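You operate a simulated robot arm through the tools that you are given. There is no shell and no other tool.

Carry out the task below with a simulated two-armed robot. There is one attempt and no reset: what you move stays moved.

Task
Shut the air off, turn the air dial to 3 bar and open air block and felt box.
Fine: the air valve is closed before either top is opened; the felt pad stays in its box.

Only the result counts: the job must be done as asked and must still hold three seconds after the hand-in. Knocking over, shifting, dropping, spilling or breaking anything else fails it.

Robot
Two 7-joint arms with two-finger grippers on one trunk that stands fixed in place. Base frame: the origin is at the foot of the trunk, x ahead of it, y to its left, z up. Lengths are in mm, angles in degrees, forces in N, time in s.
The left shoulder is at [47, 216, 1388], the right one opposite. With the tool pointing down near the work surface each hand reaches from about 280 to 840 mm from the base axis, measured 20 degrees to its own side. Payload 3.43 kg a hand.
The tool frame of a hand sits at the grasp point between the pads (the TCP): z along the fingers, y along the line on which they close. The tips reach 20 mm beyond it. The gripper opens to 124 mm; its body begins 93 mm behind the TCP.
Orientation is that of the tool frame in the base frame, as [roll, pitch, yaw] about the fixed x, y, z axes, in that order (R = Rz(yaw) Ry(pitch) Rx(roll)). With the fingers straight down and closing along the base's y, the tool's x points along the base's -x, its y along +y and its z along -z.

Tools
- The arms move only by the tool servo_tool. It takes "left_increments", "right_increments" or both (then of equal length, played together; a hand with none holds still); each is a list of rows, each a list of 7 numbers: the shift along the base's x, y, z in mm, then the turn, a rotation vector about the base's x, y, z in degrees, then the finger opening in mm, from 0 to 124. In form: [[tx, ty, tz, rx, ry, rz, gripper], ...]. A call has 1 to 20 rows; each row shifts and turns the commanded pose from where the row before left it. A row lasts 0.2 s, in which the tool goes at most 50 mm and 8.6 degrees; a call with a longer step from one row to the next is refused whole, and so is a gripper value outside its range. Where a pose cannot be reached the arm comes as near as it can. A force on the tool above 40 N (or 10 N above the force at the start of the call, whichever is more), or a blocked arm, ends the call early, and 0.2 s more pass. Each finger travels about 72 mm/s and halts on what it meets, pressing with about 43 N; the grip force reading is that of the motor and also rises with nothing between the fingers. The clock runs only during rows and for 0.2 s after the last one: add rows that do not move to give the fingers time. It gives the time, the measured TCP pose, the force on the tool (base axes), the opening and the grip force at its end, in the units of the frame above (readings bear some noise), with the torque about the TCP (base axes, N m) and any sound that the robot's microphone picked up.
- Cameras (640 x 400 px; columns grow to the right, rows downward): "scene" is now at [150.8, 42.3, 1574.7]; the picture's right is [0.47, -0.88, 0.00], its down [-0.40, -0.21, -0.89] and it looks along [0.79, 0.42, -0.45] (base axes); focal length 331 px, centre (320, 200). "left" rides on the left gripper at [82, -14, -140] in its tool frame; the picture's right is [0.17, 0.99, 0.00], its down [-0.83, 0.14, -0.54] and it looks along [-0.53, 0.09, 0.84] (tool axes); focal length 243 px, centre (320, 200). "right" rides on the right gripper at [82, 14, -140] in its tool frame; the picture's right is [-0.17, 0.99, 0.00], its down [-0.83, -0.14, -0.54] and it looks along [-0.53, -0.09, 0.84] (tool axes); focal length 243 px, centre (320, 200). There is no depth. A picture from a camera that has moved, and an enlarged one, comes with that camera's place and axes in the base frame and with its lens.
- camera(camera): a new picture of that camera. No time passes.
- slide_trunk(by): moves the trunk up (or, below 0, down) by that many mm; the arms and the scene camera ride with it, the base frame stays. It gives what a move gives, with no picture.
- pan_tilt(pan, tilt): turns the head with the scene camera to pan (to the left, within 80 degrees either way) and tilt (down, from -29 to 69), counted from straight ahead of the robot (the tilt from the chest, where the trunk bows). It gives what a move gives.
- zoom(camera, box): a new picture of the part [left, top, right, bottom] of that camera's present view, enlarged. No time passes.
- finish_job(): hands the job in; it is judged then, once.

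Places have to be worked out from the pictures, the camera data and where the tool is seen. Open the grippers and draw the arms clear of the work before you hand the job in, unless the task says otherwise.

The tools are called after "Emit:" as name(argument=value, ...) on one line, values as JSON. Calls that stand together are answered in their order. servo_tool: Moves the arms, as the interface text tells. Its arguments: {"type":"object","properties":{"left_increments":{"type":"array"},"right_increments":{"type":"array"}},"required":[]} The other tools are called the same way: slide_trunk (by) moves the trunk up or down; pan_tilt (pan, tilt) turns the head that bears the scene camera; camera (camera) takes a picture; zoom (camera, box) takes an enlarged picture of a part of a camera's view; finish_job () hands the job in.

At the start:

```text
clock: 0.0
left_tcp_pos: [429.9, 511.2, 1348.0]
left_tcp_rot: [-180.0, 0.0, 180.0]
left_contact_force: [-1.1, 0.1, -0.1]
left_ft_torque: [0.02, -0.02, -0.01]
left_width: 123.9
left_grip_force: 0.1
right_tcp_pos: [353.8, 27.6, 1415.2]
right_tcp_rot: [-179.9, 0.1, -180.0]
right_contact_force: [-0.7, -0.5, -0.9]
right_ft_torque: [-0.03, -0.01, 0.02]
right_width: 124.0
right_grip_force: 0.0
trunk travel left (down, up): [-534.0, 56.0]
head pan, tilt (commanded): [28.2, 27.0]
```

scene: 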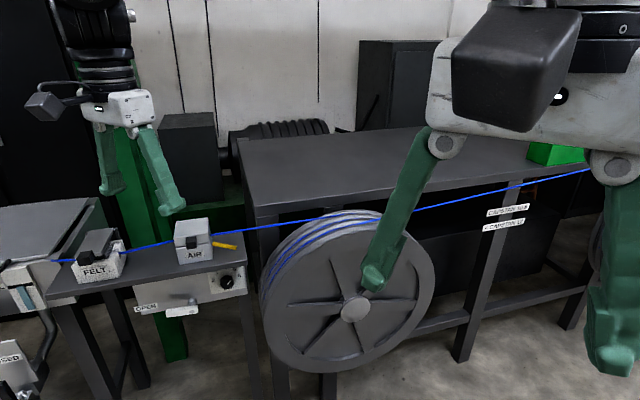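
right: 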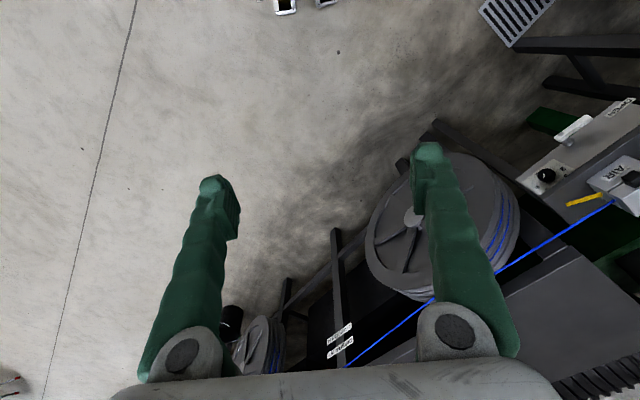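
left: 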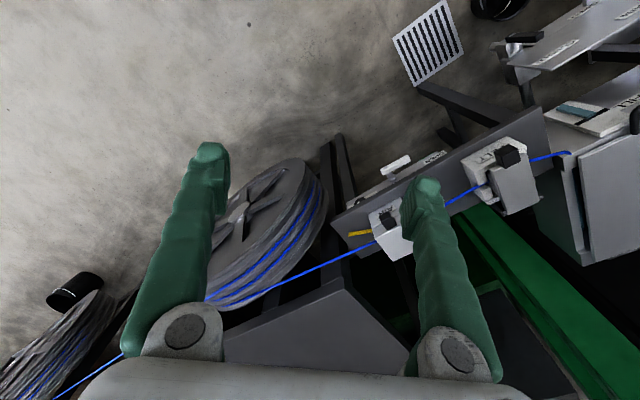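

I start by looking closely at the work: felt box, air block, air dial and valve on the left-hand stand.

Emit:
zoom(camera="scene", box=[40, 190, 280, 340])

Emit:
zoom(camera="left", box=[320, 100, 600, 275])

Emit:
zoom(camera="right", box=[500, 80, 640, 220])

```text
2.67 times, centred on (160, 265) of scene
camera zoom: at [150.8, 42.3, 1574.7], right [0.47, -0.88, 0.0], down [-0.4, -0.21, -0.89], along [0.79, 0.42, -0.45], focal length 883 px, centre (747, 27)
```

zoom: 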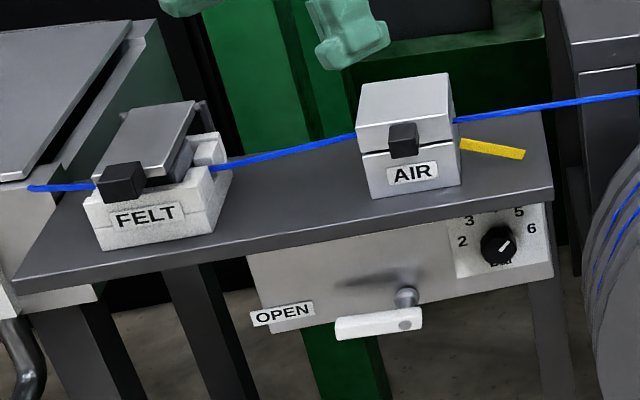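

```text
2.29 times, centred on (460, 188) of left
camera zoom: at [347.4, 498.4, 1487.4], right [-0.17, 0.99, 0.0], down [0.83, 0.14, 0.54], along [0.53, 0.09, -0.84], focal length 555 px, centre (0, 229)
```

zoom: 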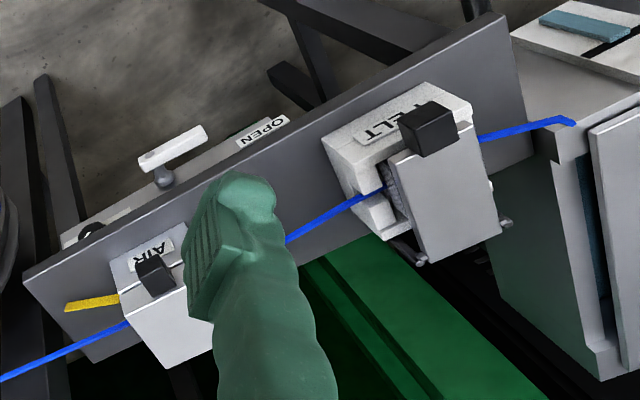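

```text
2.86 times, centred on (570, 150) of right
camera zoom: at [272.7, 42.1, 1556.0], right [0.17, 0.99, 0.0], down [0.83, -0.14, 0.54], along [0.53, -0.09, -0.84], focal length 693 px, centre (-394, 343)
```

zoom: 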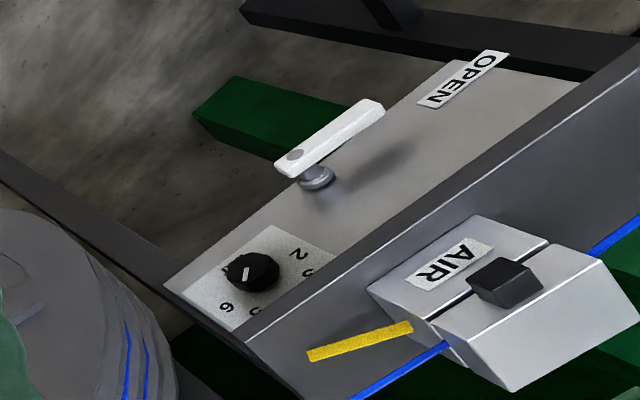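

The stand with felt box, air block, dial and valve is around x≈640, y≈700, z≈1060. I turn the head toward it for a better centred view.

Emit:
pan_tilt(pan=50, tilt=32)

```text
clock: 0.8
left_tcp_pos: [429.4, 511.8, 1348.7]
left_tcp_rot: [-179.9, -0.1, 179.9]
left_contact_force: [-0.3, 0.1, -0.2]
left_ft_torque: [-0.01, -0.01, 0.01]
left_width: 124.1
left_grip_force: 0.0
right_tcp_pos: [353.6, 28.3, 1415.4]
right_tcp_rot: [-180.0, 0.0, -179.9]
right_contact_force: [0.1, 0.6, -0.8]
right_ft_torque: [-0.03, 0.02, 0.01]
right_width: 124.1
right_grip_force: 0.1
trunk travel left (down, up): [-534.0, 56.0]
head pan, tilt (commanded): [50.0, 32.0]
```

Looking again from the turned head.

Emit:
camera(camera="scene")

Emit:
zoom(camera="scene", box=[180, 120, 500, 320])

```text
taken
camera scene: at [127.8, 67.5, 1566.7], right [0.77, -0.64, 0.0], down [-0.34, -0.41, -0.85], along [0.55, 0.65, -0.53], focal length 331 px, centre (320, 200)
```

scene: 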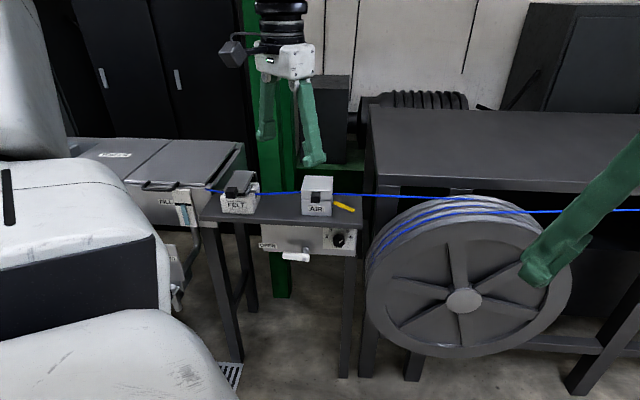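

```text
2.00 times, centred on (340, 220) of scene
camera zoom: at [127.8, 67.5, 1566.7], right [0.77, -0.64, 0.0], down [-0.34, -0.41, -0.85], along [0.55, 0.65, -0.53], focal length 662 px, centre (280, 160)
```

zoom: 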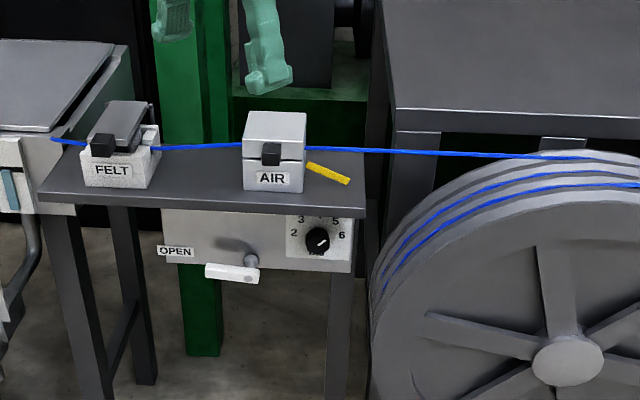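

The stand runs roughly diagonal (front face toward the robot at ~45°). Before lowering the trunk for a better view of the valve and dial, I check the surroundings to the left and right.

Emit:
pan_tilt(pan=-40, tilt=45)

Emit:
camera(camera="scene")

Emit:
pan_tilt(pan=0, tilt=60)

Emit:
camera(camera="scene")

Emit:
pan_tilt(pan=75, tilt=40)

Emit:
camera(camera="scene")

```text
clock: 2.5
left_tcp_pos: [430.5, 512.2, 1348.6]
left_tcp_rot: [-180.0, 0.1, 179.9]
left_contact_force: [-0.7, -0.1, 0.0]
left_ft_torque: [0.0, 0.0, 0.01]
left_width: 124.1
left_grip_force: 0.0
right_tcp_pos: [355.0, 28.3, 1414.9]
right_tcp_rot: [-180.0, 0.0, -179.9]
right_contact_force: [-0.3, 0.9, -1.1]
right_ft_torque: [-0.01, 0.01, -0.04]
right_width: 124.1
right_grip_force: 0.1
trunk travel left (down, up): [-534.0, 56.0]
head pan, tilt (commanded): [-40.0, 45.0]
```

```text
taken
camera scene: at [132.4, -53.2, 1547.2], right [-0.64, -0.77, 0.0], down [-0.54, 0.45, -0.71], along [0.54, -0.45, -0.71], focal length 331 px, centre (320, 200)
```

scene: 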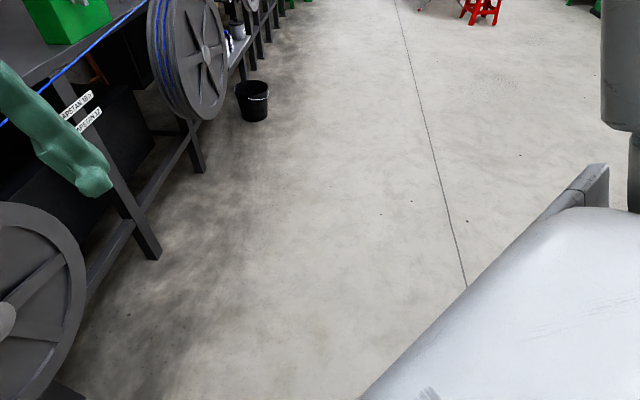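

```text
clock: 3.6
left_tcp_pos: [429.1, 512.9, 1349.1]
left_tcp_rot: [-180.0, 0.1, 180.0]
left_contact_force: [-0.8, 0.1, 0.3]
left_ft_torque: [0.02, -0.01, -0.01]
left_width: 123.9
left_grip_force: 0.1
right_tcp_pos: [353.7, 28.9, 1416.0]
right_tcp_rot: [179.9, 0.0, -180.0]
right_contact_force: [0.2, -0.3, 0.5]
right_ft_torque: [-0.01, -0.03, -0.01]
right_width: 123.9
right_grip_force: 0.0
trunk travel left (down, up): [-534.0, 56.0]
head pan, tilt (commanded): [0.0, 60.0]
```

```text
taken
camera scene: at [136.8, -1.1, 1527.8], right [0.0, -1.0, 0.0], down [-0.87, 0.0, -0.5], along [0.5, 0.0, -0.87], focal length 331 px, centre (320, 200)
```

scene: 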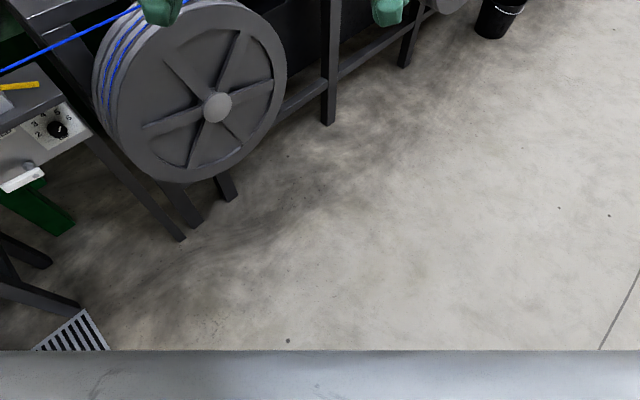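

```text
clock: 5.0
left_tcp_pos: [430.2, 512.0, 1349.9]
left_tcp_rot: [-180.0, -0.1, -179.9]
left_contact_force: [0.4, -0.1, 0.4]
left_ft_torque: [-0.01, -0.02, 0.0]
left_width: 124.2
left_grip_force: 0.1
right_tcp_pos: [355.2, 28.2, 1415.1]
right_tcp_rot: [180.0, 0.0, -179.9]
right_contact_force: [0.1, -0.3, 0.1]
right_ft_torque: [-0.01, -0.01, 0.01]
right_width: 124.0
right_grip_force: 0.0
trunk travel left (down, up): [-534.0, 56.0]
head pan, tilt (commanded): [75.0, 40.0]
```

```text
taken
camera scene: at [92.2, 81.1, 1554.5], right [0.97, -0.26, 0.0], down [-0.17, -0.62, -0.77], along [0.2, 0.74, -0.64], focal length 331 px, centre (320, 200)
```

scene: 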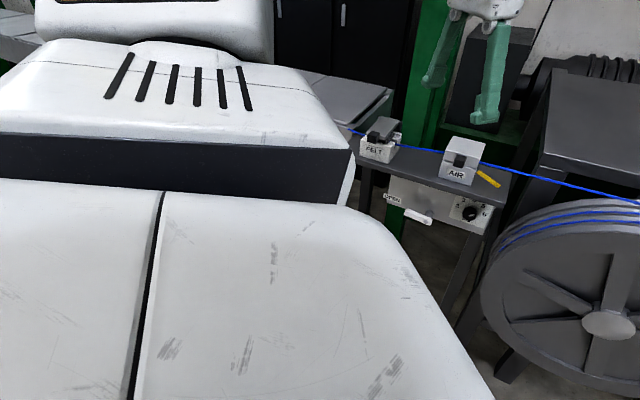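

The surroundings look clear below the arms. I lower the trunk 200 mm for better reach and view of the panel.

Emit:
slide_trunk(by=-200)

Emit:
pan_tilt(pan=50, tilt=25)

Emit:
camera(camera="scene")

Emit:
zoom(camera="scene", box=[180, 120, 420, 270])

Emit:
camera(camera="left")

```text
clock: 7.2
left_tcp_pos: [429.0, 511.9, 1149.3]
left_tcp_rot: [-180.0, 0.0, 180.0]
left_contact_force: [0.0, 0.0, -0.6]
left_ft_torque: [0.03, -0.01, -0.01]
left_width: 124.1
left_grip_force: 0.0
right_tcp_pos: [383.0, 28.2, 1169.7]
right_tcp_rot: [179.7, -9.2, -180.0]
right_contact_force: [0.2, 0.0, 0.3]
right_ft_torque: [0.01, -0.01, 0.0]
right_width: 124.1
right_grip_force: 0.2
trunk travel left (down, up): [-334.0, 256.0]
head pan, tilt (commanded): [75.0, 40.0]
```

```text
clock: 8.1
left_tcp_pos: [430.7, 512.0, 1149.2]
left_tcp_rot: [-180.0, -0.1, -180.0]
left_contact_force: [-0.1, -0.3, 0.0]
left_ft_torque: [-0.01, -0.01, 0.0]
left_width: 124.0
left_grip_force: 0.0
right_tcp_pos: [382.0, 28.9, 1169.0]
right_tcp_rot: [179.7, -9.2, -180.0]
right_contact_force: [0.3, 0.4, -0.5]
right_ft_torque: [0.01, -0.02, 0.03]
right_width: 123.9
right_grip_force: 0.0
trunk travel left (down, up): [-334.0, 256.0]
head pan, tilt (commanded): [50.0, 25.0]
```

```text
taken
camera scene: at [207.3, 69.6, 1361.5], right [0.77, -0.64, 0.0], down [-0.27, -0.32, -0.91], along [0.58, 0.69, -0.42], focal length 331 px, centre (320, 200)
```

scene: 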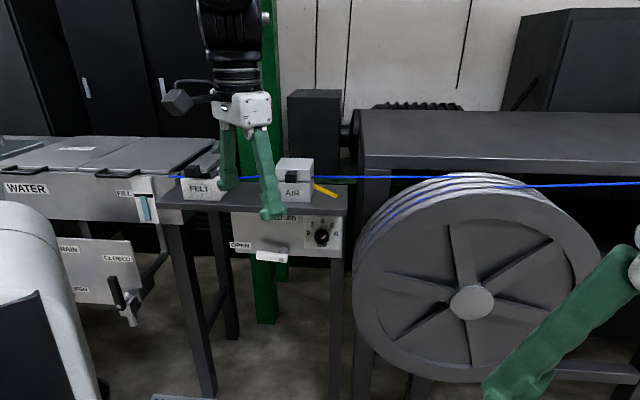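

```text
2.67 times, centred on (300, 195) of scene
camera zoom: at [207.3, 69.6, 1361.5], right [0.77, -0.64, 0.0], down [-0.27, -0.32, -0.91], along [0.58, 0.69, -0.42], focal length 883 px, centre (373, 213)
```

zoom: 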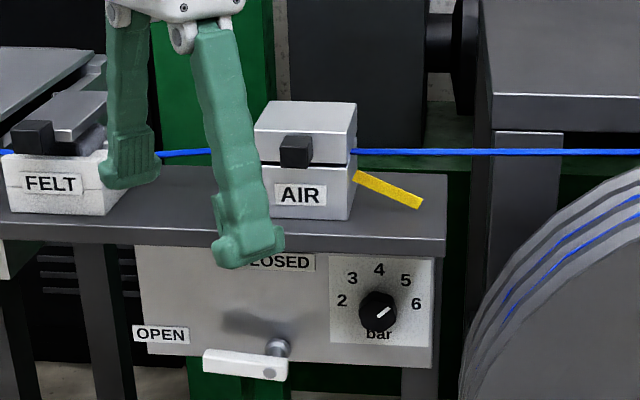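

```text
taken
camera left: at [347.4, 498.4, 1287.4], right [-0.17, 0.99, 0.0], down [0.83, 0.14, 0.54], along [0.53, 0.09, -0.84], focal length 243 px, centre (320, 200)
```

left: 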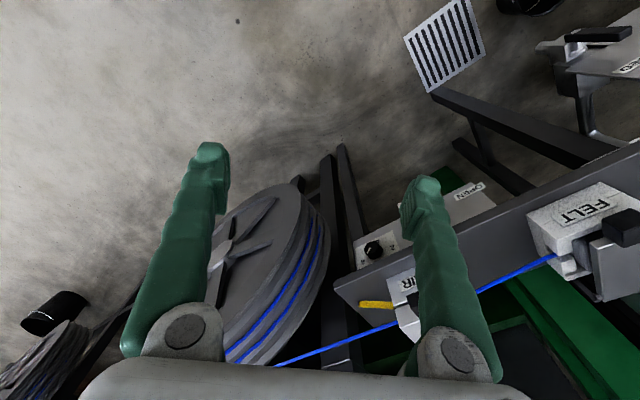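

The panel shows OPEN at left and CLOSED above the valve pivot, and the dial scale 2–6 with the pointer near 5.5. I turn the left hand 45° about vertical so its camera faces the stand.

Emit:
servo_tool(left_increments=[[-10, -10, 0, 0, 0, 7.5, 124], [-10, -10, 0, 0, 0, 7.5, 124], [-10, -10, 0, 0, 0, 7.5, 124], [-5, -5, 0, 0, 0, 7.5, 124], [0, 0, 0, 0, 0, 7.5, 124], [0, 0, 0, 0, 0, 7.5, 124]])

Emit:
camera(camera="left")

Emit:
camera(camera="scene")

```text
clock: 9.5
left_tcp_pos: [395.5, 477.3, 1149.5]
left_tcp_rot: [-180.0, 0.1, -138.7]
left_contact_force: [-0.2, -0.2, -0.5]
left_ft_torque: [0.01, 0.01, 0.02]
left_width: 124.0
left_grip_force: 0.0
left hand out of reach, approached as far as the arm can: row 6
right_tcp_pos: [382.1, 27.3, 1169.7]
right_tcp_rot: [179.7, -9.2, -180.0]
right_contact_force: [0.4, 0.2, 0.1]
right_ft_torque: [-0.01, -0.01, 0.01]
right_width: 123.9
right_grip_force: 0.1
trunk travel left (down, up): [-334.0, 256.0]
head pan, tilt (commanded): [50.0, 25.0]
```

```text
taken
camera left: at [341.6, 413.3, 1287.2], right [-0.78, 0.63, 0.0], down [0.53, 0.65, 0.54], along [0.34, 0.42, -0.84], focal length 243 px, centre (320, 200)
```

left: 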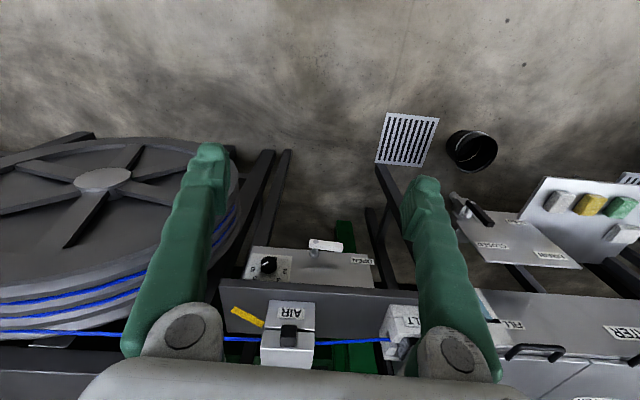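

```text
taken
camera scene: at [207.2, 69.5, 1361.6], right [0.77, -0.64, 0.0], down [-0.27, -0.32, -0.91], along [0.58, 0.69, -0.42], focal length 331 px, centre (320, 200)
```

scene: 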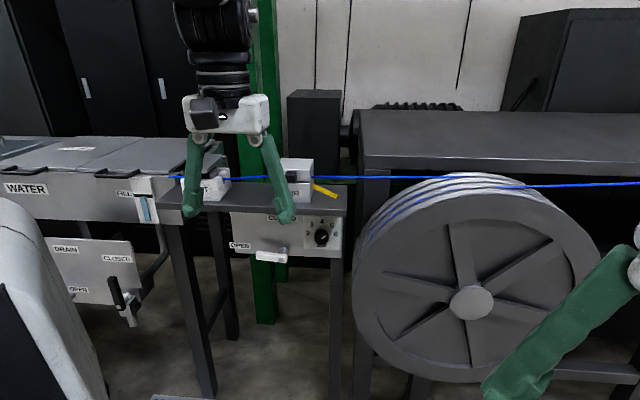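

The hand camera view (inverted) confirms the AIR knob at about (641, 699, 1067). I zoom both views for measuring the valve, dial and lids.

Emit:
zoom(camera="left", box=[220, 220, 440, 380])

Emit:
zoom(camera="scene", box=[150, 140, 370, 280])

```text
2.50 times, centred on (330, 300) of left
camera zoom: at [341.6, 413.3, 1287.2], right [-0.78, 0.63, 0.0], down [0.53, 0.65, 0.54], along [0.34, 0.42, -0.84], focal length 606 px, centre (295, -50)
```

zoom: 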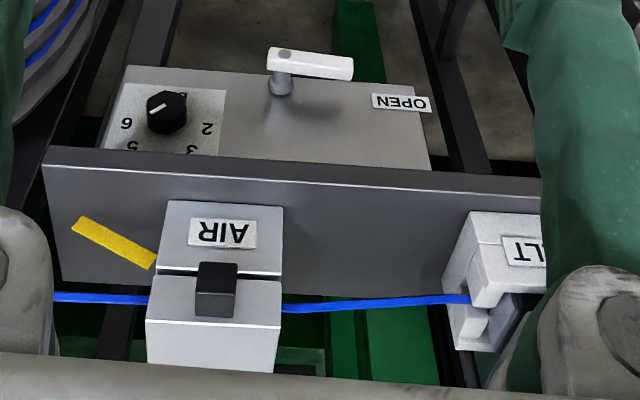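

```text
2.86 times, centred on (260, 210) of scene
camera zoom: at [207.2, 69.5, 1361.6], right [0.77, -0.64, 0.0], down [-0.27, -0.32, -0.91], along [0.58, 0.69, -0.42], focal length 946 px, centre (491, 171)
```

zoom: 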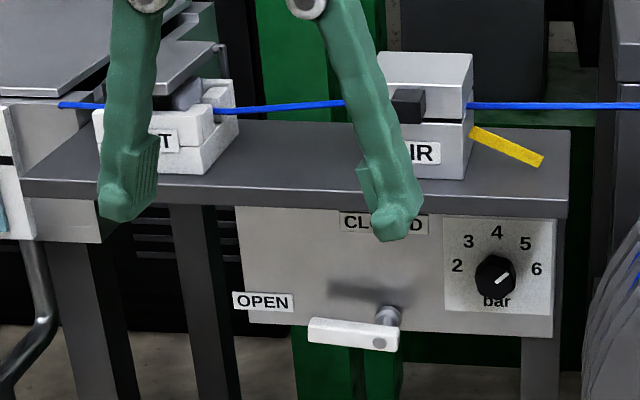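

Hub of the valve comes out near (633, 754, 796) and the dial near (738, 696, 860). I zoom further for precise edges.

Emit:
zoom(camera="left", box=[225, 235, 325, 300])

Emit:
zoom(camera="left", box=[290, 225, 390, 290])

Emit:
zoom(camera="left", box=[240, 290, 340, 380])

Emit:
zoom(camera="scene", box=[220, 200, 360, 290])

Emit:
zoom(camera="scene", box=[270, 145, 360, 215])

```text
6.15 times, centred on (275, 268) of left
camera zoom: at [341.6, 413.3, 1287.2], right [-0.78, 0.63, 0.0], down [0.53, 0.65, 0.54], along [0.34, 0.42, -0.84], focal length 1493 px, centre (597, -215)
```

zoom: 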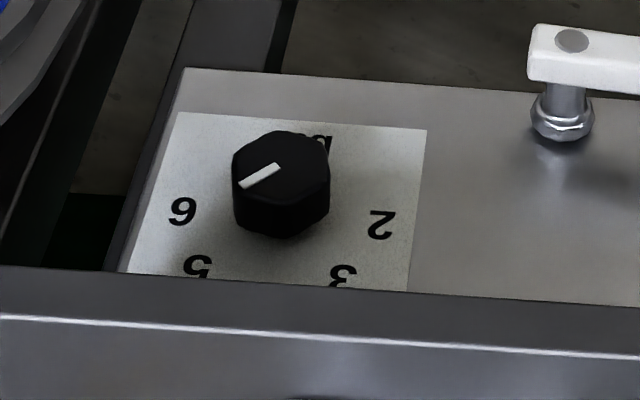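

```text
6.15 times, centred on (340, 258) of left
camera zoom: at [341.6, 413.3, 1287.2], right [-0.78, 0.63, 0.0], down [0.53, 0.65, 0.54], along [0.34, 0.42, -0.84], focal length 1493 px, centre (197, -154)
```

zoom: 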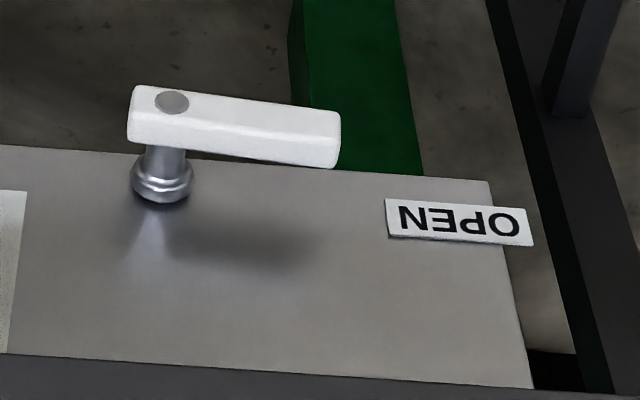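

```text
4.44 times, centred on (290, 335) of left
camera zoom: at [341.6, 413.3, 1287.2], right [-0.78, 0.63, 0.0], down [0.53, 0.65, 0.54], along [0.34, 0.42, -0.84], focal length 1078 px, centre (453, -400)
```

zoom: 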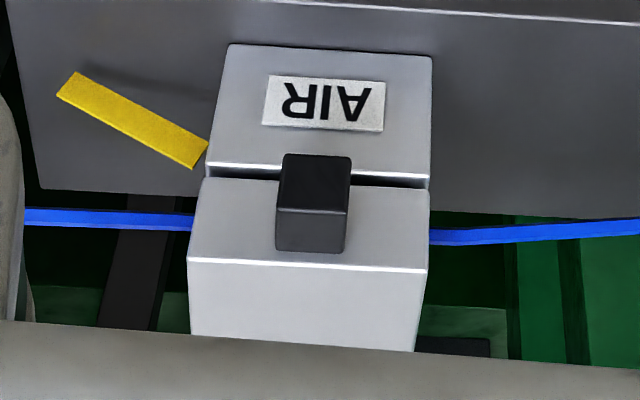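

```text
4.44 times, centred on (290, 245) of scene
camera zoom: at [207.2, 69.5, 1361.6], right [0.77, -0.64, 0.0], down [-0.27, -0.32, -0.91], along [0.58, 0.69, -0.42], focal length 1472 px, centre (453, 0)
```

zoom: 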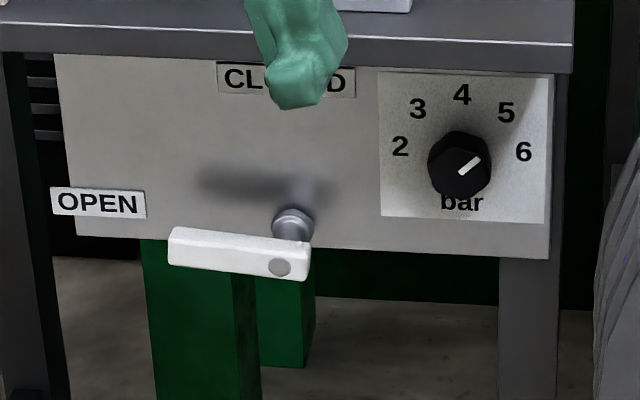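

```text
5.71 times, centred on (315, 180) of scene
camera zoom: at [207.2, 69.5, 1361.6], right [0.77, -0.64, 0.0], down [-0.27, -0.32, -0.91], along [0.58, 0.69, -0.42], focal length 1893 px, centre (349, 314)
```

zoom: 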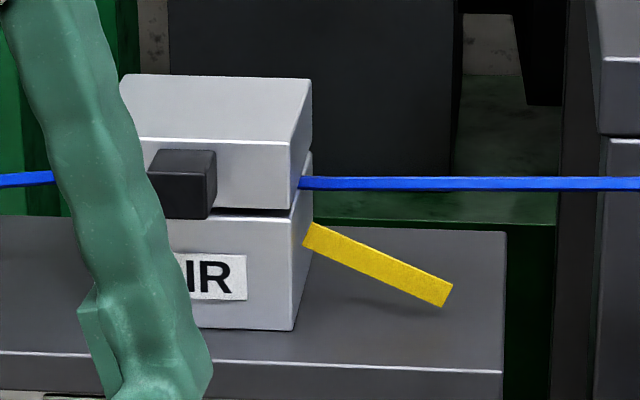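

Geometry so far: stand front normal is at 45°, table front edge d≈929 (d along (0.707,0.707)), table top z≈994, panel recessed at d≈1033; valve hub (633,754,796), dial (730,688,860). I now pitch the left hand up to point horizontally at the panel, well in front of it.

Emit:
servo_tool(left_increments=[[0, 0, -15, 5.66, -5.66, 0, 124], [0, 0, -15, 5.66, -5.66, 0, 124], [0, 0, -15, 5.66, -5.66, 0, 124], [0, 0, -15, 5.66, -5.66, 0, 124], [0, 0, -15, 5.66, -5.66, 0, 124], [0, 0, -15, 5.66, -5.66, 0, 124]])

Emit:
camera(camera="left")

Emit:
camera(camera="scene")

```text
clock: 10.9
left_tcp_pos: [370.5, 577.3, 1077.4]
left_tcp_rot: [176.6, 27.6, -142.9]
left_contact_force: [0.3, -0.2, 0.0]
left_ft_torque: [0.03, 0.08, 0.06]
left_width: 124.0
left_grip_force: 0.1
left hand out of reach, approached as far as the arm can: row 1, 2, 3, 4, 5, 6
right_tcp_pos: [386.3, 28.0, 1167.3]
right_tcp_rot: [179.7, -9.4, -180.0]
right_contact_force: [0.7, 0.5, 0.3]
right_ft_torque: [0.01, 0.08, 0.0]
right_width: 124.2
right_grip_force: 0.1
trunk travel left (down, up): [-334.0, 256.0]
head pan, tilt (commanded): [50.0, 25.0]
```

```text
taken
camera left: at [272.5, 476.3, 1160.6], right [-0.73, 0.68, -0.02], down [0.32, 0.38, 0.87], along [0.6, 0.63, -0.49], focal length 243 px, centre (320, 200)
```

left: 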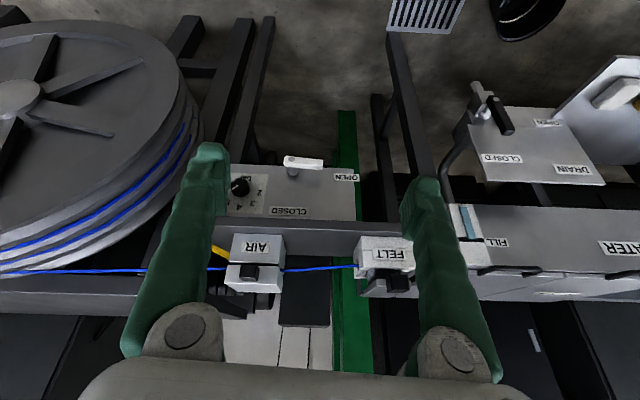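

```text
taken
camera scene: at [211.2, 68.9, 1360.9], right [0.77, -0.64, 0.0], down [-0.27, -0.32, -0.91], along [0.58, 0.69, -0.42], focal length 331 px, centre (320, 200)
```

scene: 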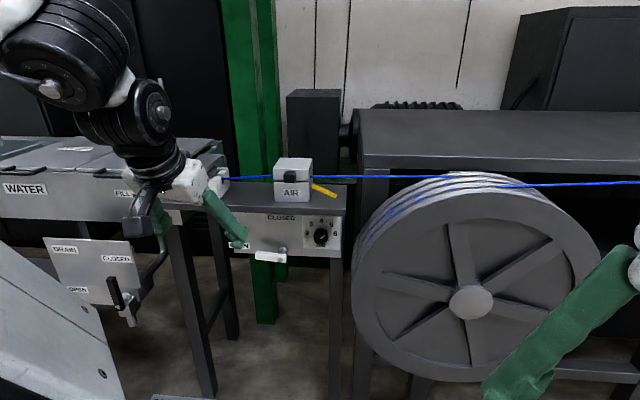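

The pose at that spot was out of reach (too close to the body). I move the hand forward and down in front of the stand, where the horizontal pose should be reachable.

Emit:
servo_tool(left_increments=[[17, 29, -20, 0, 0, 0, 124], [17, 29, -20, 0, 0, 0, 124], [17, 29, -20, 0, 0, 0, 124], [17, 29, -20, 0, 0, 0, 124], [0, 0, -20, 0, 0, 0, 124], [0, 0, 0, 0, 0, 0, 124]])

Emit:
camera(camera="scene")

```text
clock: 12.3
left_tcp_pos: [435.0, 692.5, 977.8]
left_tcp_rot: [176.6, 27.7, -142.9]
left_contact_force: [0.8, -0.2, 1.2]
left_ft_torque: [0.0, -0.01, 0.0]
left_width: 124.1
left_grip_force: 0.0
right_tcp_pos: [382.7, 27.5, 1170.9]
right_tcp_rot: [179.6, -9.2, -179.9]
right_contact_force: [-0.5, -0.3, 0.2]
right_ft_torque: [0.01, -0.01, 0.03]
right_width: 124.1
right_grip_force: 0.0
trunk travel left (down, up): [-334.0, 256.0]
head pan, tilt (commanded): [50.0, 25.0]
```

```text
taken
camera scene: at [207.3, 69.2, 1361.6], right [0.77, -0.64, 0.0], down [-0.27, -0.32, -0.91], along [0.58, 0.69, -0.42], focal length 331 px, centre (320, 200)
```

scene: 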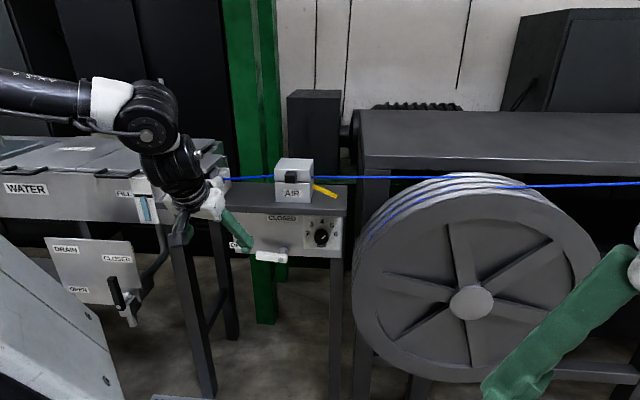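

The commanded pose follows the actual one. Now I finish pitching the hand to horizontal pointing squarely at the panel while descending to valve height, still in front of the stand.

Emit:
servo_tool(left_increments=[[4.85, -0.8, -22, 4.939, -6.024, 0.506, 80], [4.85, -0.8, -22, 4.939, -6.024, 0.506, 40], [4.85, -0.8, -22, 4.939, -6.024, 0.506, 0], [4.85, -0.8, -22, 4.939, -6.024, 0.506, 0], [4.85, -0.8, -22, 4.939, -6.024, 0.506, 0], [4.85, -0.8, -22, 4.939, -6.024, 0.506, 0], [4.85, -0.8, -22, 4.939, -6.024, 0.506, 0], [4.85, -0.8, -22, 4.939, -6.024, 0.506, 0]])

Emit:
camera(camera="scene")

Emit:
camera(camera="left")

```text
clock: 14.1
left_tcp_pos: [486.4, 674.5, 818.4]
left_tcp_rot: [-178.8, 82.9, -137.3]
left_contact_force: [-0.3, -0.1, 0.7]
left_ft_torque: [-0.06, 0.06, -0.1]
left_width: 0.0
left_grip_force: 33.8
left hand out of reach, approached as far as the arm can: row 5, 6
right_tcp_pos: [380.0, 29.1, 1169.5]
right_tcp_rot: [179.7, -9.1, 180.0]
right_contact_force: [-0.7, -0.3, 0.3]
right_ft_torque: [0.01, -0.1, 0.0]
right_width: 124.0
right_grip_force: 0.1
trunk travel left (down, up): [-334.0, 256.0]
head pan, tilt (commanded): [50.0, 25.0]
```

```text
taken
camera scene: at [205.3, 70.3, 1361.9], right [0.77, -0.64, 0.0], down [-0.27, -0.32, -0.91], along [0.58, 0.69, -0.42], focal length 331 px, centre (320, 200)
```

scene: 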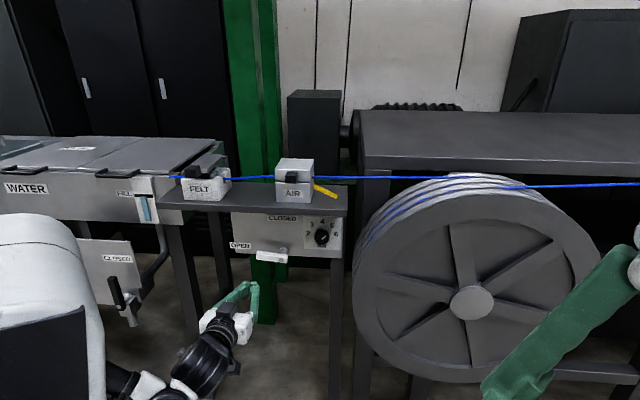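

```text
taken
camera left: at [383.7, 565.2, 754.0], right [-0.67, 0.72, -0.17], down [-0.42, -0.18, 0.89], along [0.62, 0.66, 0.42], focal length 243 px, centre (320, 200)
```

left: 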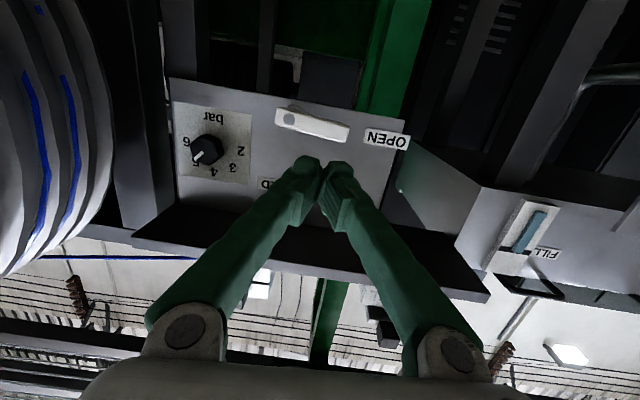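

The hand is now nearly horizontal in front of the panel. I zoom the hand camera to measure dial and lever accurately.

Emit:
zoom(camera="left", box=[160, 70, 420, 230])

Emit:
zoom(camera="scene", box=[220, 200, 360, 290])

```text
2.46 times, centred on (290, 150) of left
camera zoom: at [383.7, 565.2, 754.0], right [-0.67, 0.72, -0.17], down [-0.42, -0.18, 0.89], along [0.62, 0.66, 0.42], focal length 597 px, centre (394, 323)
```

zoom: 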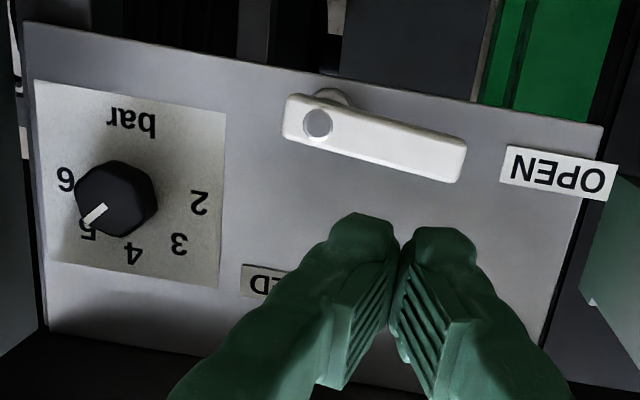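

```text
4.44 times, centred on (290, 245) of scene
camera zoom: at [205.3, 70.3, 1361.9], right [0.77, -0.64, 0.0], down [-0.27, -0.32, -0.91], along [0.58, 0.69, -0.42], focal length 1472 px, centre (453, 0)
```

zoom: 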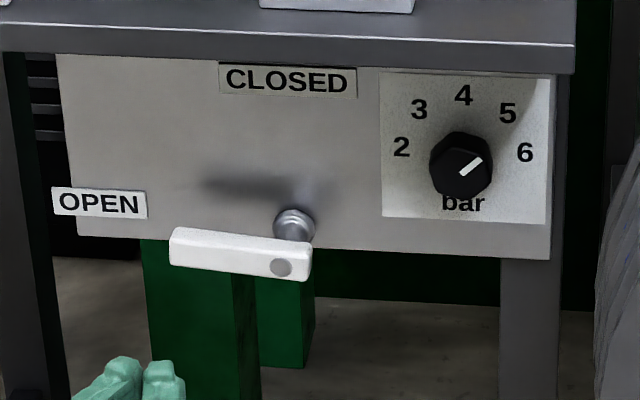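

Measurements agree: lever hub (632.7, 753.7, 797), lever tip at r≈-156, dial centre r≈30.5, z≈865, front at d≈1004. I square the hand to the panel and lower it beneath the lever level before moving in.

Emit:
servo_tool(left_increments=[[-0.9, 5.2, -20, 1.65, -1.68, 1.16, 0], [-0.9, 5.2, -20, 1.65, -1.68, 1.16, 0], [-0.9, 5.2, -20, 1.65, -1.68, 1.16, 0], [0, 0, 0, 0, 0, 0, 0]])

Emit:
camera(camera="left")

Emit:
camera(camera="scene")

```text
clock: 15.1
left_tcp_pos: [485.0, 690.9, 760.8]
left_tcp_rot: [163.3, 89.8, -151.8]
left_contact_force: [0.2, -0.2, 0.1]
left_ft_torque: [0.02, -0.02, 0.02]
left_width: 0.0
left_grip_force: 33.8
right_tcp_pos: [382.0, 27.9, 1170.4]
right_tcp_rot: [179.7, -9.1, 180.0]
right_contact_force: [0.3, -0.8, 0.1]
right_ft_torque: [0.0, -0.01, 0.03]
right_width: 124.2
right_grip_force: 0.1
trunk travel left (down, up): [-334.0, 256.0]
head pan, tilt (commanded): [50.0, 25.0]
```

```text
taken
camera left: at [394.4, 582.2, 676.9], right [-0.7, 0.7, -0.16], down [-0.48, -0.28, 0.83], along [0.53, 0.66, 0.53], focal length 243 px, centre (320, 200)
```

left: 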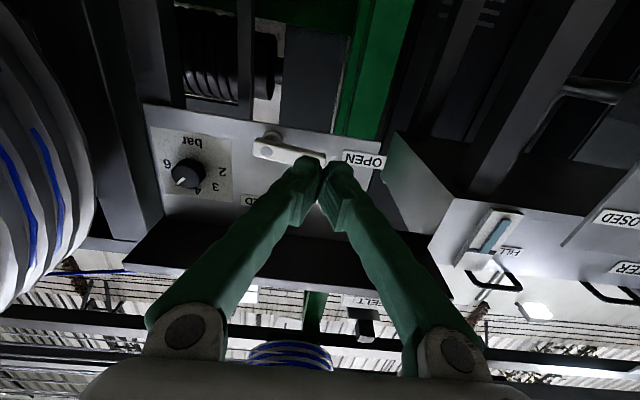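

```text
taken
camera scene: at [207.0, 69.6, 1361.7], right [0.77, -0.64, 0.0], down [-0.27, -0.32, -0.91], along [0.58, 0.69, -0.42], focal length 331 px, centre (320, 200)
```

scene: 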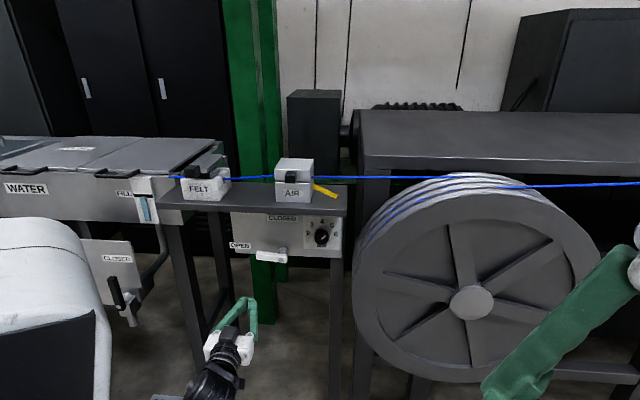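

The hand is squared and below the lever. I move straight in until the fingertips pass under the lever (tips at d≈1006).

Emit:
servo_tool(left_increments=[[27.4, 27.4, 0, 0, 0, 0, 0], [27.4, 27.4, 0, 0, 0, 0, 0], [27.4, 27.4, 0, 0, 0, 0, 0], [27.4, 27.4, 0, 0, 0, 0, 0]])

Emit:
camera(camera="left")

Emit:
zoom(camera="scene", box=[180, 180, 380, 320])

```text
clock: 16.1
left_tcp_pos: [595.3, 799.3, 757.7]
left_tcp_rot: [171.1, 89.7, -144.1]
left_contact_force: [0.0, 0.4, 0.8]
left_ft_torque: [0.05, -0.01, 0.0]
left_width: 0.0
left_grip_force: 34.6
right_tcp_pos: [382.3, 29.0, 1170.0]
right_tcp_rot: [179.7, -9.3, -179.9]
right_contact_force: [0.5, 0.3, -0.4]
right_ft_torque: [0.0, 0.02, -0.02]
right_width: 124.3
right_grip_force: 0.1
trunk travel left (down, up): [-334.0, 256.0]
head pan, tilt (commanded): [50.0, 25.0]
```

```text
taken
camera left: at [505.7, 690.1, 675.5], right [-0.7, 0.7, -0.16], down [-0.48, -0.28, 0.83], along [0.54, 0.66, 0.53], focal length 243 px, centre (320, 200)
```

left: 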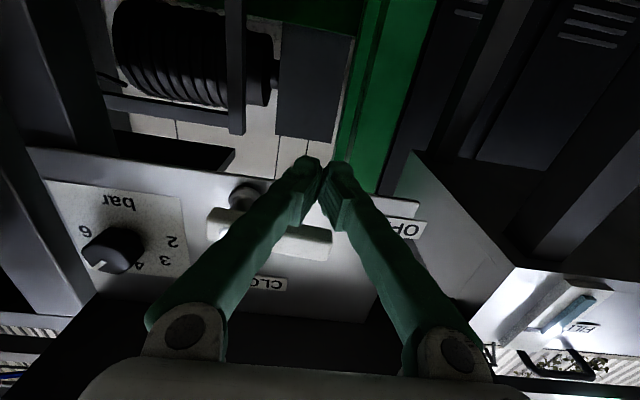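

```text
2.86 times, centred on (280, 250) of scene
camera zoom: at [208.2, 69.7, 1361.4], right [0.77, -0.64, 0.0], down [-0.27, -0.32, -0.91], along [0.58, 0.69, -0.42], focal length 946 px, centre (434, 57)
```

zoom: 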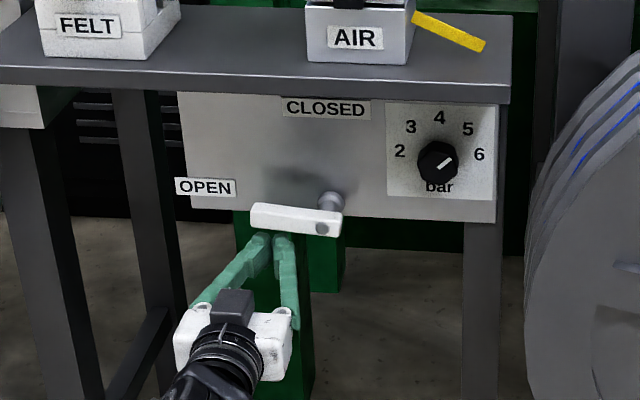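

Fingers are under the lever tip with clearance. Now I push it upward gently and watch the force.

Emit:
servo_tool(left_increments=[[0, 0, 10, 0, 0, 0, 0], [0, 0, 10, 0, 0, 0, 0], [0, 0, 10, 0, 0, 0, 0], [0, 0, 10, 0, 0, 0, 0], [0, 0, 10, 0, 0, 0, 0]])

Emit:
zoom(camera="scene", box=[180, 180, 380, 320])

```text
clock: 17.3
left_tcp_pos: [593.2, 798.8, 811.1]
left_tcp_rot: [-177.9, 89.9, -132.9]
left_contact_force: [-1.0, 0.7, -0.9]
left_ft_torque: [-0.01, 0.0, 0.0]
left_width: 0.2
left_grip_force: 34.5
right_tcp_pos: [382.2, 28.5, 1169.6]
right_tcp_rot: [179.6, -9.2, -180.0]
right_contact_force: [-0.1, -0.8, 1.0]
right_ft_torque: [0.01, -0.02, 0.01]
right_width: 124.2
right_grip_force: 0.0
trunk travel left (down, up): [-334.0, 256.0]
head pan, tilt (commanded): [50.0, 25.0]
```

```text
2.86 times, centred on (280, 250) of scene
camera zoom: at [207.2, 69.6, 1361.6], right [0.77, -0.64, 0.0], down [-0.27, -0.32, -0.91], along [0.58, 0.69, -0.42], focal length 946 px, centre (434, 57)
```

zoom: 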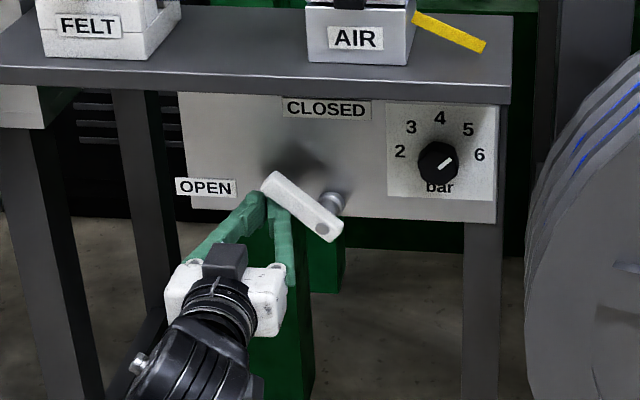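

The lever turned to about 45° freely. I keep pushing up and to the right until it stands upright at CLOSED.

Emit:
servo_tool(left_increments=[[2.1, -2.1, 10, 0, 0, 0, 0], [4.2, -4.2, 10, 0, 0, 0, 0], [4.2, -4.2, 10, 0, 0, 0, 0], [4.2, -4.2, 8, 0, 0, 0, 0], [5.0, -5.0, 3, 0, 0, 0, 0]])

Emit:
zoom(camera="scene", box=[180, 180, 380, 320])

```text
clock: 18.5
left_tcp_pos: [613.6, 779.6, 851.1]
left_tcp_rot: [170.7, 89.8, -144.3]
left_contact_force: [-0.1, 0.5, 0.0]
left_ft_torque: [-0.02, -0.02, 0.01]
left_width: 0.0
left_grip_force: 34.7
right_tcp_pos: [381.3, 27.6, 1170.1]
right_tcp_rot: [179.6, -9.2, 179.9]
right_contact_force: [0.8, -0.5, 0.1]
right_ft_torque: [-0.02, -0.03, 0.01]
right_width: 124.0
right_grip_force: 0.1
trunk travel left (down, up): [-334.0, 256.0]
head pan, tilt (commanded): [50.0, 25.0]
```

```text
2.86 times, centred on (280, 250) of scene
camera zoom: at [207.5, 69.4, 1361.6], right [0.77, -0.64, 0.0], down [-0.27, -0.32, -0.91], along [0.58, 0.69, -0.42], focal length 946 px, centre (434, 57)
```

zoom: 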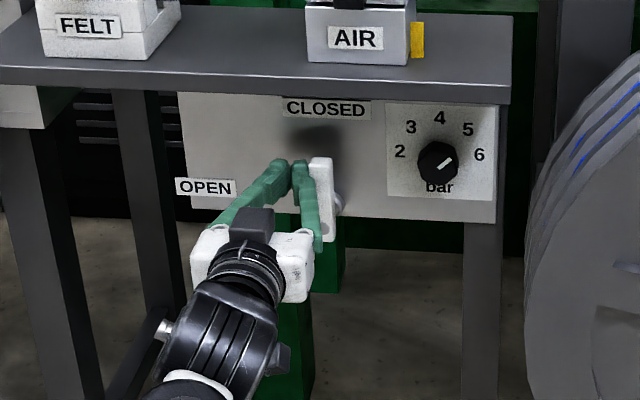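

The lever is almost upright and the yellow telltale has dropped, so the air is off. I nudge right a few mm to seat it at the CLOSED stop.

Emit:
servo_tool(left_increments=[[1.8, -1.8, 0, 0, 0, 0, 0], [1.8, -1.8, 0, 0, 0, 0, 0]])

Emit:
zoom(camera="scene", box=[230, 200, 350, 280])

Emit:
camera(camera="left")

```text
clock: 19.1
left_tcp_pos: [615.1, 777.4, 849.0]
left_tcp_rot: [174.5, 89.9, -140.4]
left_contact_force: [-9.3, 4.0, -1.3]
left_ft_torque: [0.08, 0.11, -0.12]
left_width: 0.0
left_grip_force: 34.3
right_tcp_pos: [380.8, 27.9, 1171.3]
right_tcp_rot: [179.7, -9.2, 179.9]
right_contact_force: [-0.8, -0.5, 0.3]
right_ft_torque: [0.02, 0.0, 0.02]
right_width: 124.0
right_grip_force: 0.1
trunk travel left (down, up): [-334.0, 256.0]
head pan, tilt (commanded): [50.0, 25.0]
```

```text
5.00 times, centred on (290, 240) of scene
camera zoom: at [206.3, 70.4, 1361.7], right [0.77, -0.64, 0.0], down [-0.27, -0.32, -0.91], along [0.58, 0.69, -0.42], focal length 1656 px, centre (470, 0)
```

zoom: 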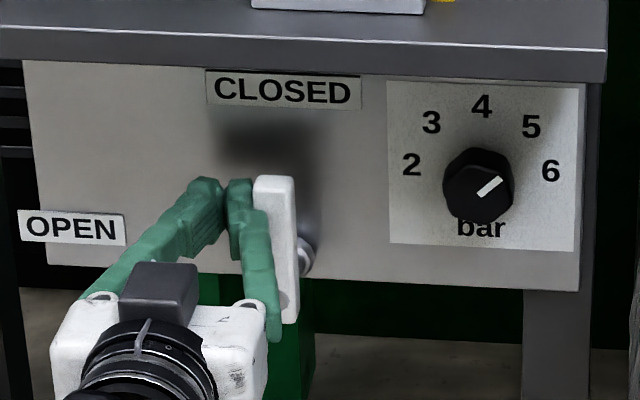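

```text
taken
camera left: at [525.2, 668.8, 767.9], right [-0.7, 0.7, -0.17], down [-0.48, -0.28, 0.83], along [0.53, 0.66, 0.53], focal length 243 px, centre (320, 200)
```

left: 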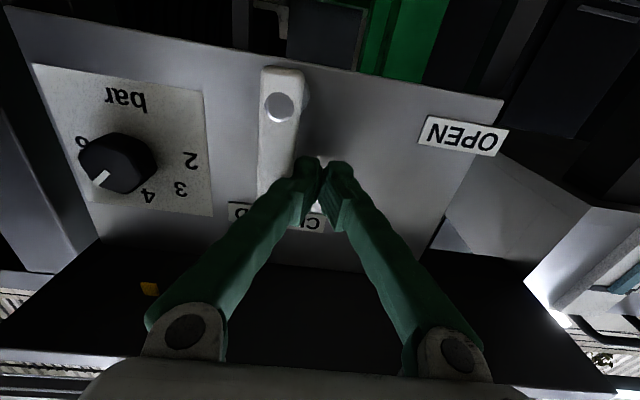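

The stop is felt (≈10 N) and the lever stands vertical at CLOSED. I back off to the left and withdraw from the panel, then open the fingers to suit the dial.

Emit:
servo_tool(left_increments=[[-7, 7, 0, 0, 0, 0, 0], [-20, -20, 0, 0, 0, 0, 0], [-30, -30, 0, 0, 0, 0, 20], [-30, -30, 0, 0, 0, 0, 50], [-25, -25, 0, 0, 0, 0, 80], [0, 0, 0, 0, 0, 0, 80], [0, 0, 0, 0, 0, 0, 80]])

Emit:
zoom(camera="scene", box=[200, 180, 370, 290])

Emit:
camera(camera="left")

```text
clock: 20.7
left_tcp_pos: [505.3, 676.9, 853.3]
left_tcp_rot: [170.2, 89.8, -145.0]
left_contact_force: [-0.2, -0.8, 0.3]
left_ft_torque: [0.03, 0.01, -0.01]
left_width: 80.1
left_grip_force: 0.1
right_tcp_pos: [382.1, 27.8, 1170.0]
right_tcp_rot: [179.7, -9.1, -180.0]
right_contact_force: [-0.1, -1.0, 0.7]
right_ft_torque: [0.02, 0.0, 0.0]
right_width: 124.0
right_grip_force: 0.1
trunk travel left (down, up): [-334.0, 256.0]
head pan, tilt (commanded): [50.0, 25.0]
```

```text
3.64 times, centred on (285, 235) of scene
camera zoom: at [207.0, 69.2, 1361.7], right [0.77, -0.64, 0.0], down [-0.27, -0.32, -0.91], along [0.58, 0.69, -0.42], focal length 1204 px, centre (447, 73)
```

zoom: 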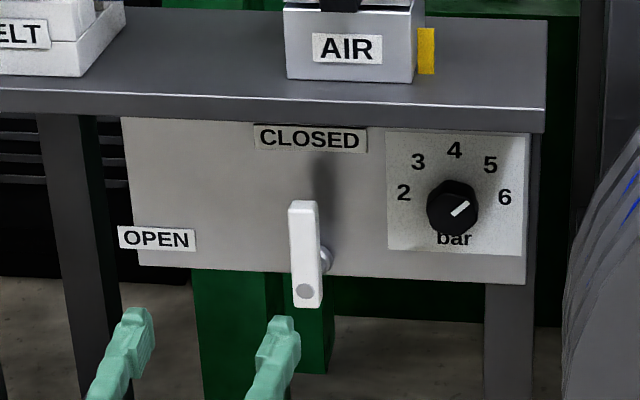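

```text
taken
camera left: at [414.5, 568.6, 769.6], right [-0.7, 0.7, -0.17], down [-0.48, -0.28, 0.83], along [0.53, 0.66, 0.53], focal length 243 px, centre (320, 200)
```

left: 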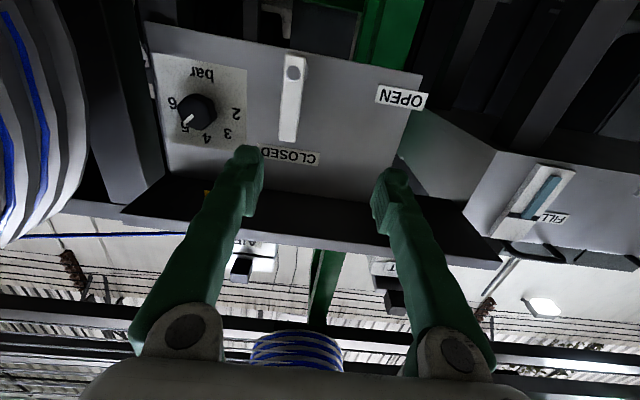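

Valve is closed. Now I move the hand in front of the dial (r≈30.5, z≈865, still d≈845) while rolling it 45° clockwise so that I can turn the dial about 90° counter-clockwise afterwards.

Emit:
servo_tool(left_increments=[[20, -16, 2, 5.3, 5.3, 0, 80], [20, -16, 2, 5.3, 5.3, 0, 80], [20, -16, 2, 5.3, 5.3, 0, 80], [20, -16, 2, 5.3, 5.3, 0, 80], [20, -16, 2, 5.3, 5.3, 0, 80], [17, -17, 2, 5.3, 5.3, 0, 80], [0, 0, 0, 0, 0, 0, 80]])

Emit:
camera(camera="left")

Emit:
camera(camera="scene")

```text
clock: 22.3
left_tcp_pos: [622.9, 580.9, 865.1]
left_tcp_rot: [90.5, 44.9, 135.4]
left_contact_force: [0.6, -0.6, -0.1]
left_ft_torque: [0.02, 0.03, -0.03]
left_width: 79.8
left_grip_force: 0.0
right_tcp_pos: [380.7, 29.3, 1168.8]
right_tcp_rot: [179.6, -9.1, -180.0]
right_contact_force: [0.5, -0.3, -0.6]
right_ft_torque: [0.01, -0.01, 0.01]
right_width: 123.9
right_grip_force: 0.0
trunk travel left (down, up): [-334.0, 256.0]
head pan, tilt (commanded): [50.0, 25.0]
```

```text
taken
camera left: at [488.6, 515.9, 795.5], right [-0.57, 0.58, 0.58], down [-0.03, -0.73, 0.69], along [0.82, 0.38, 0.44], focal length 243 px, centre (320, 200)
```

left: 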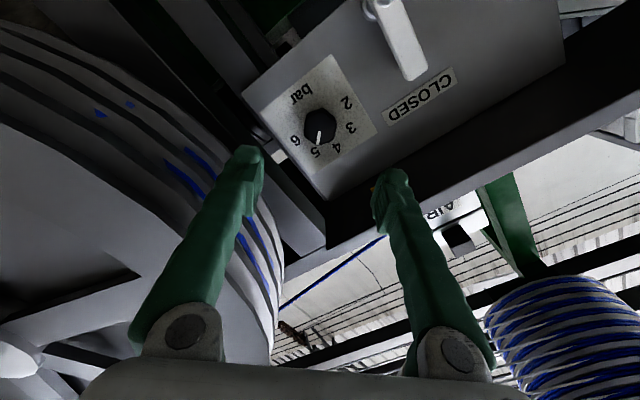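

```text
taken
camera scene: at [207.0, 69.8, 1361.6], right [0.77, -0.64, 0.0], down [-0.27, -0.32, -0.91], along [0.58, 0.69, -0.42], focal length 331 px, centre (320, 200)
```

scene: 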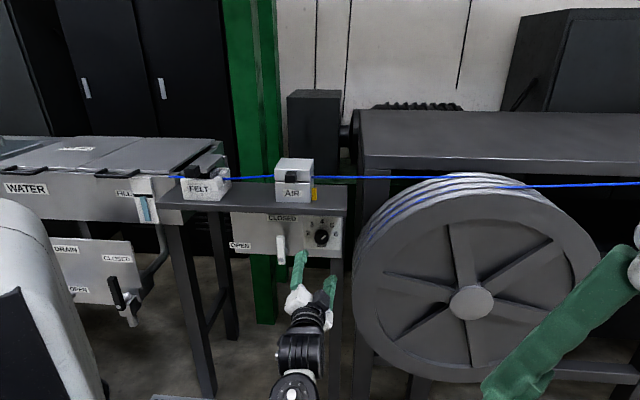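

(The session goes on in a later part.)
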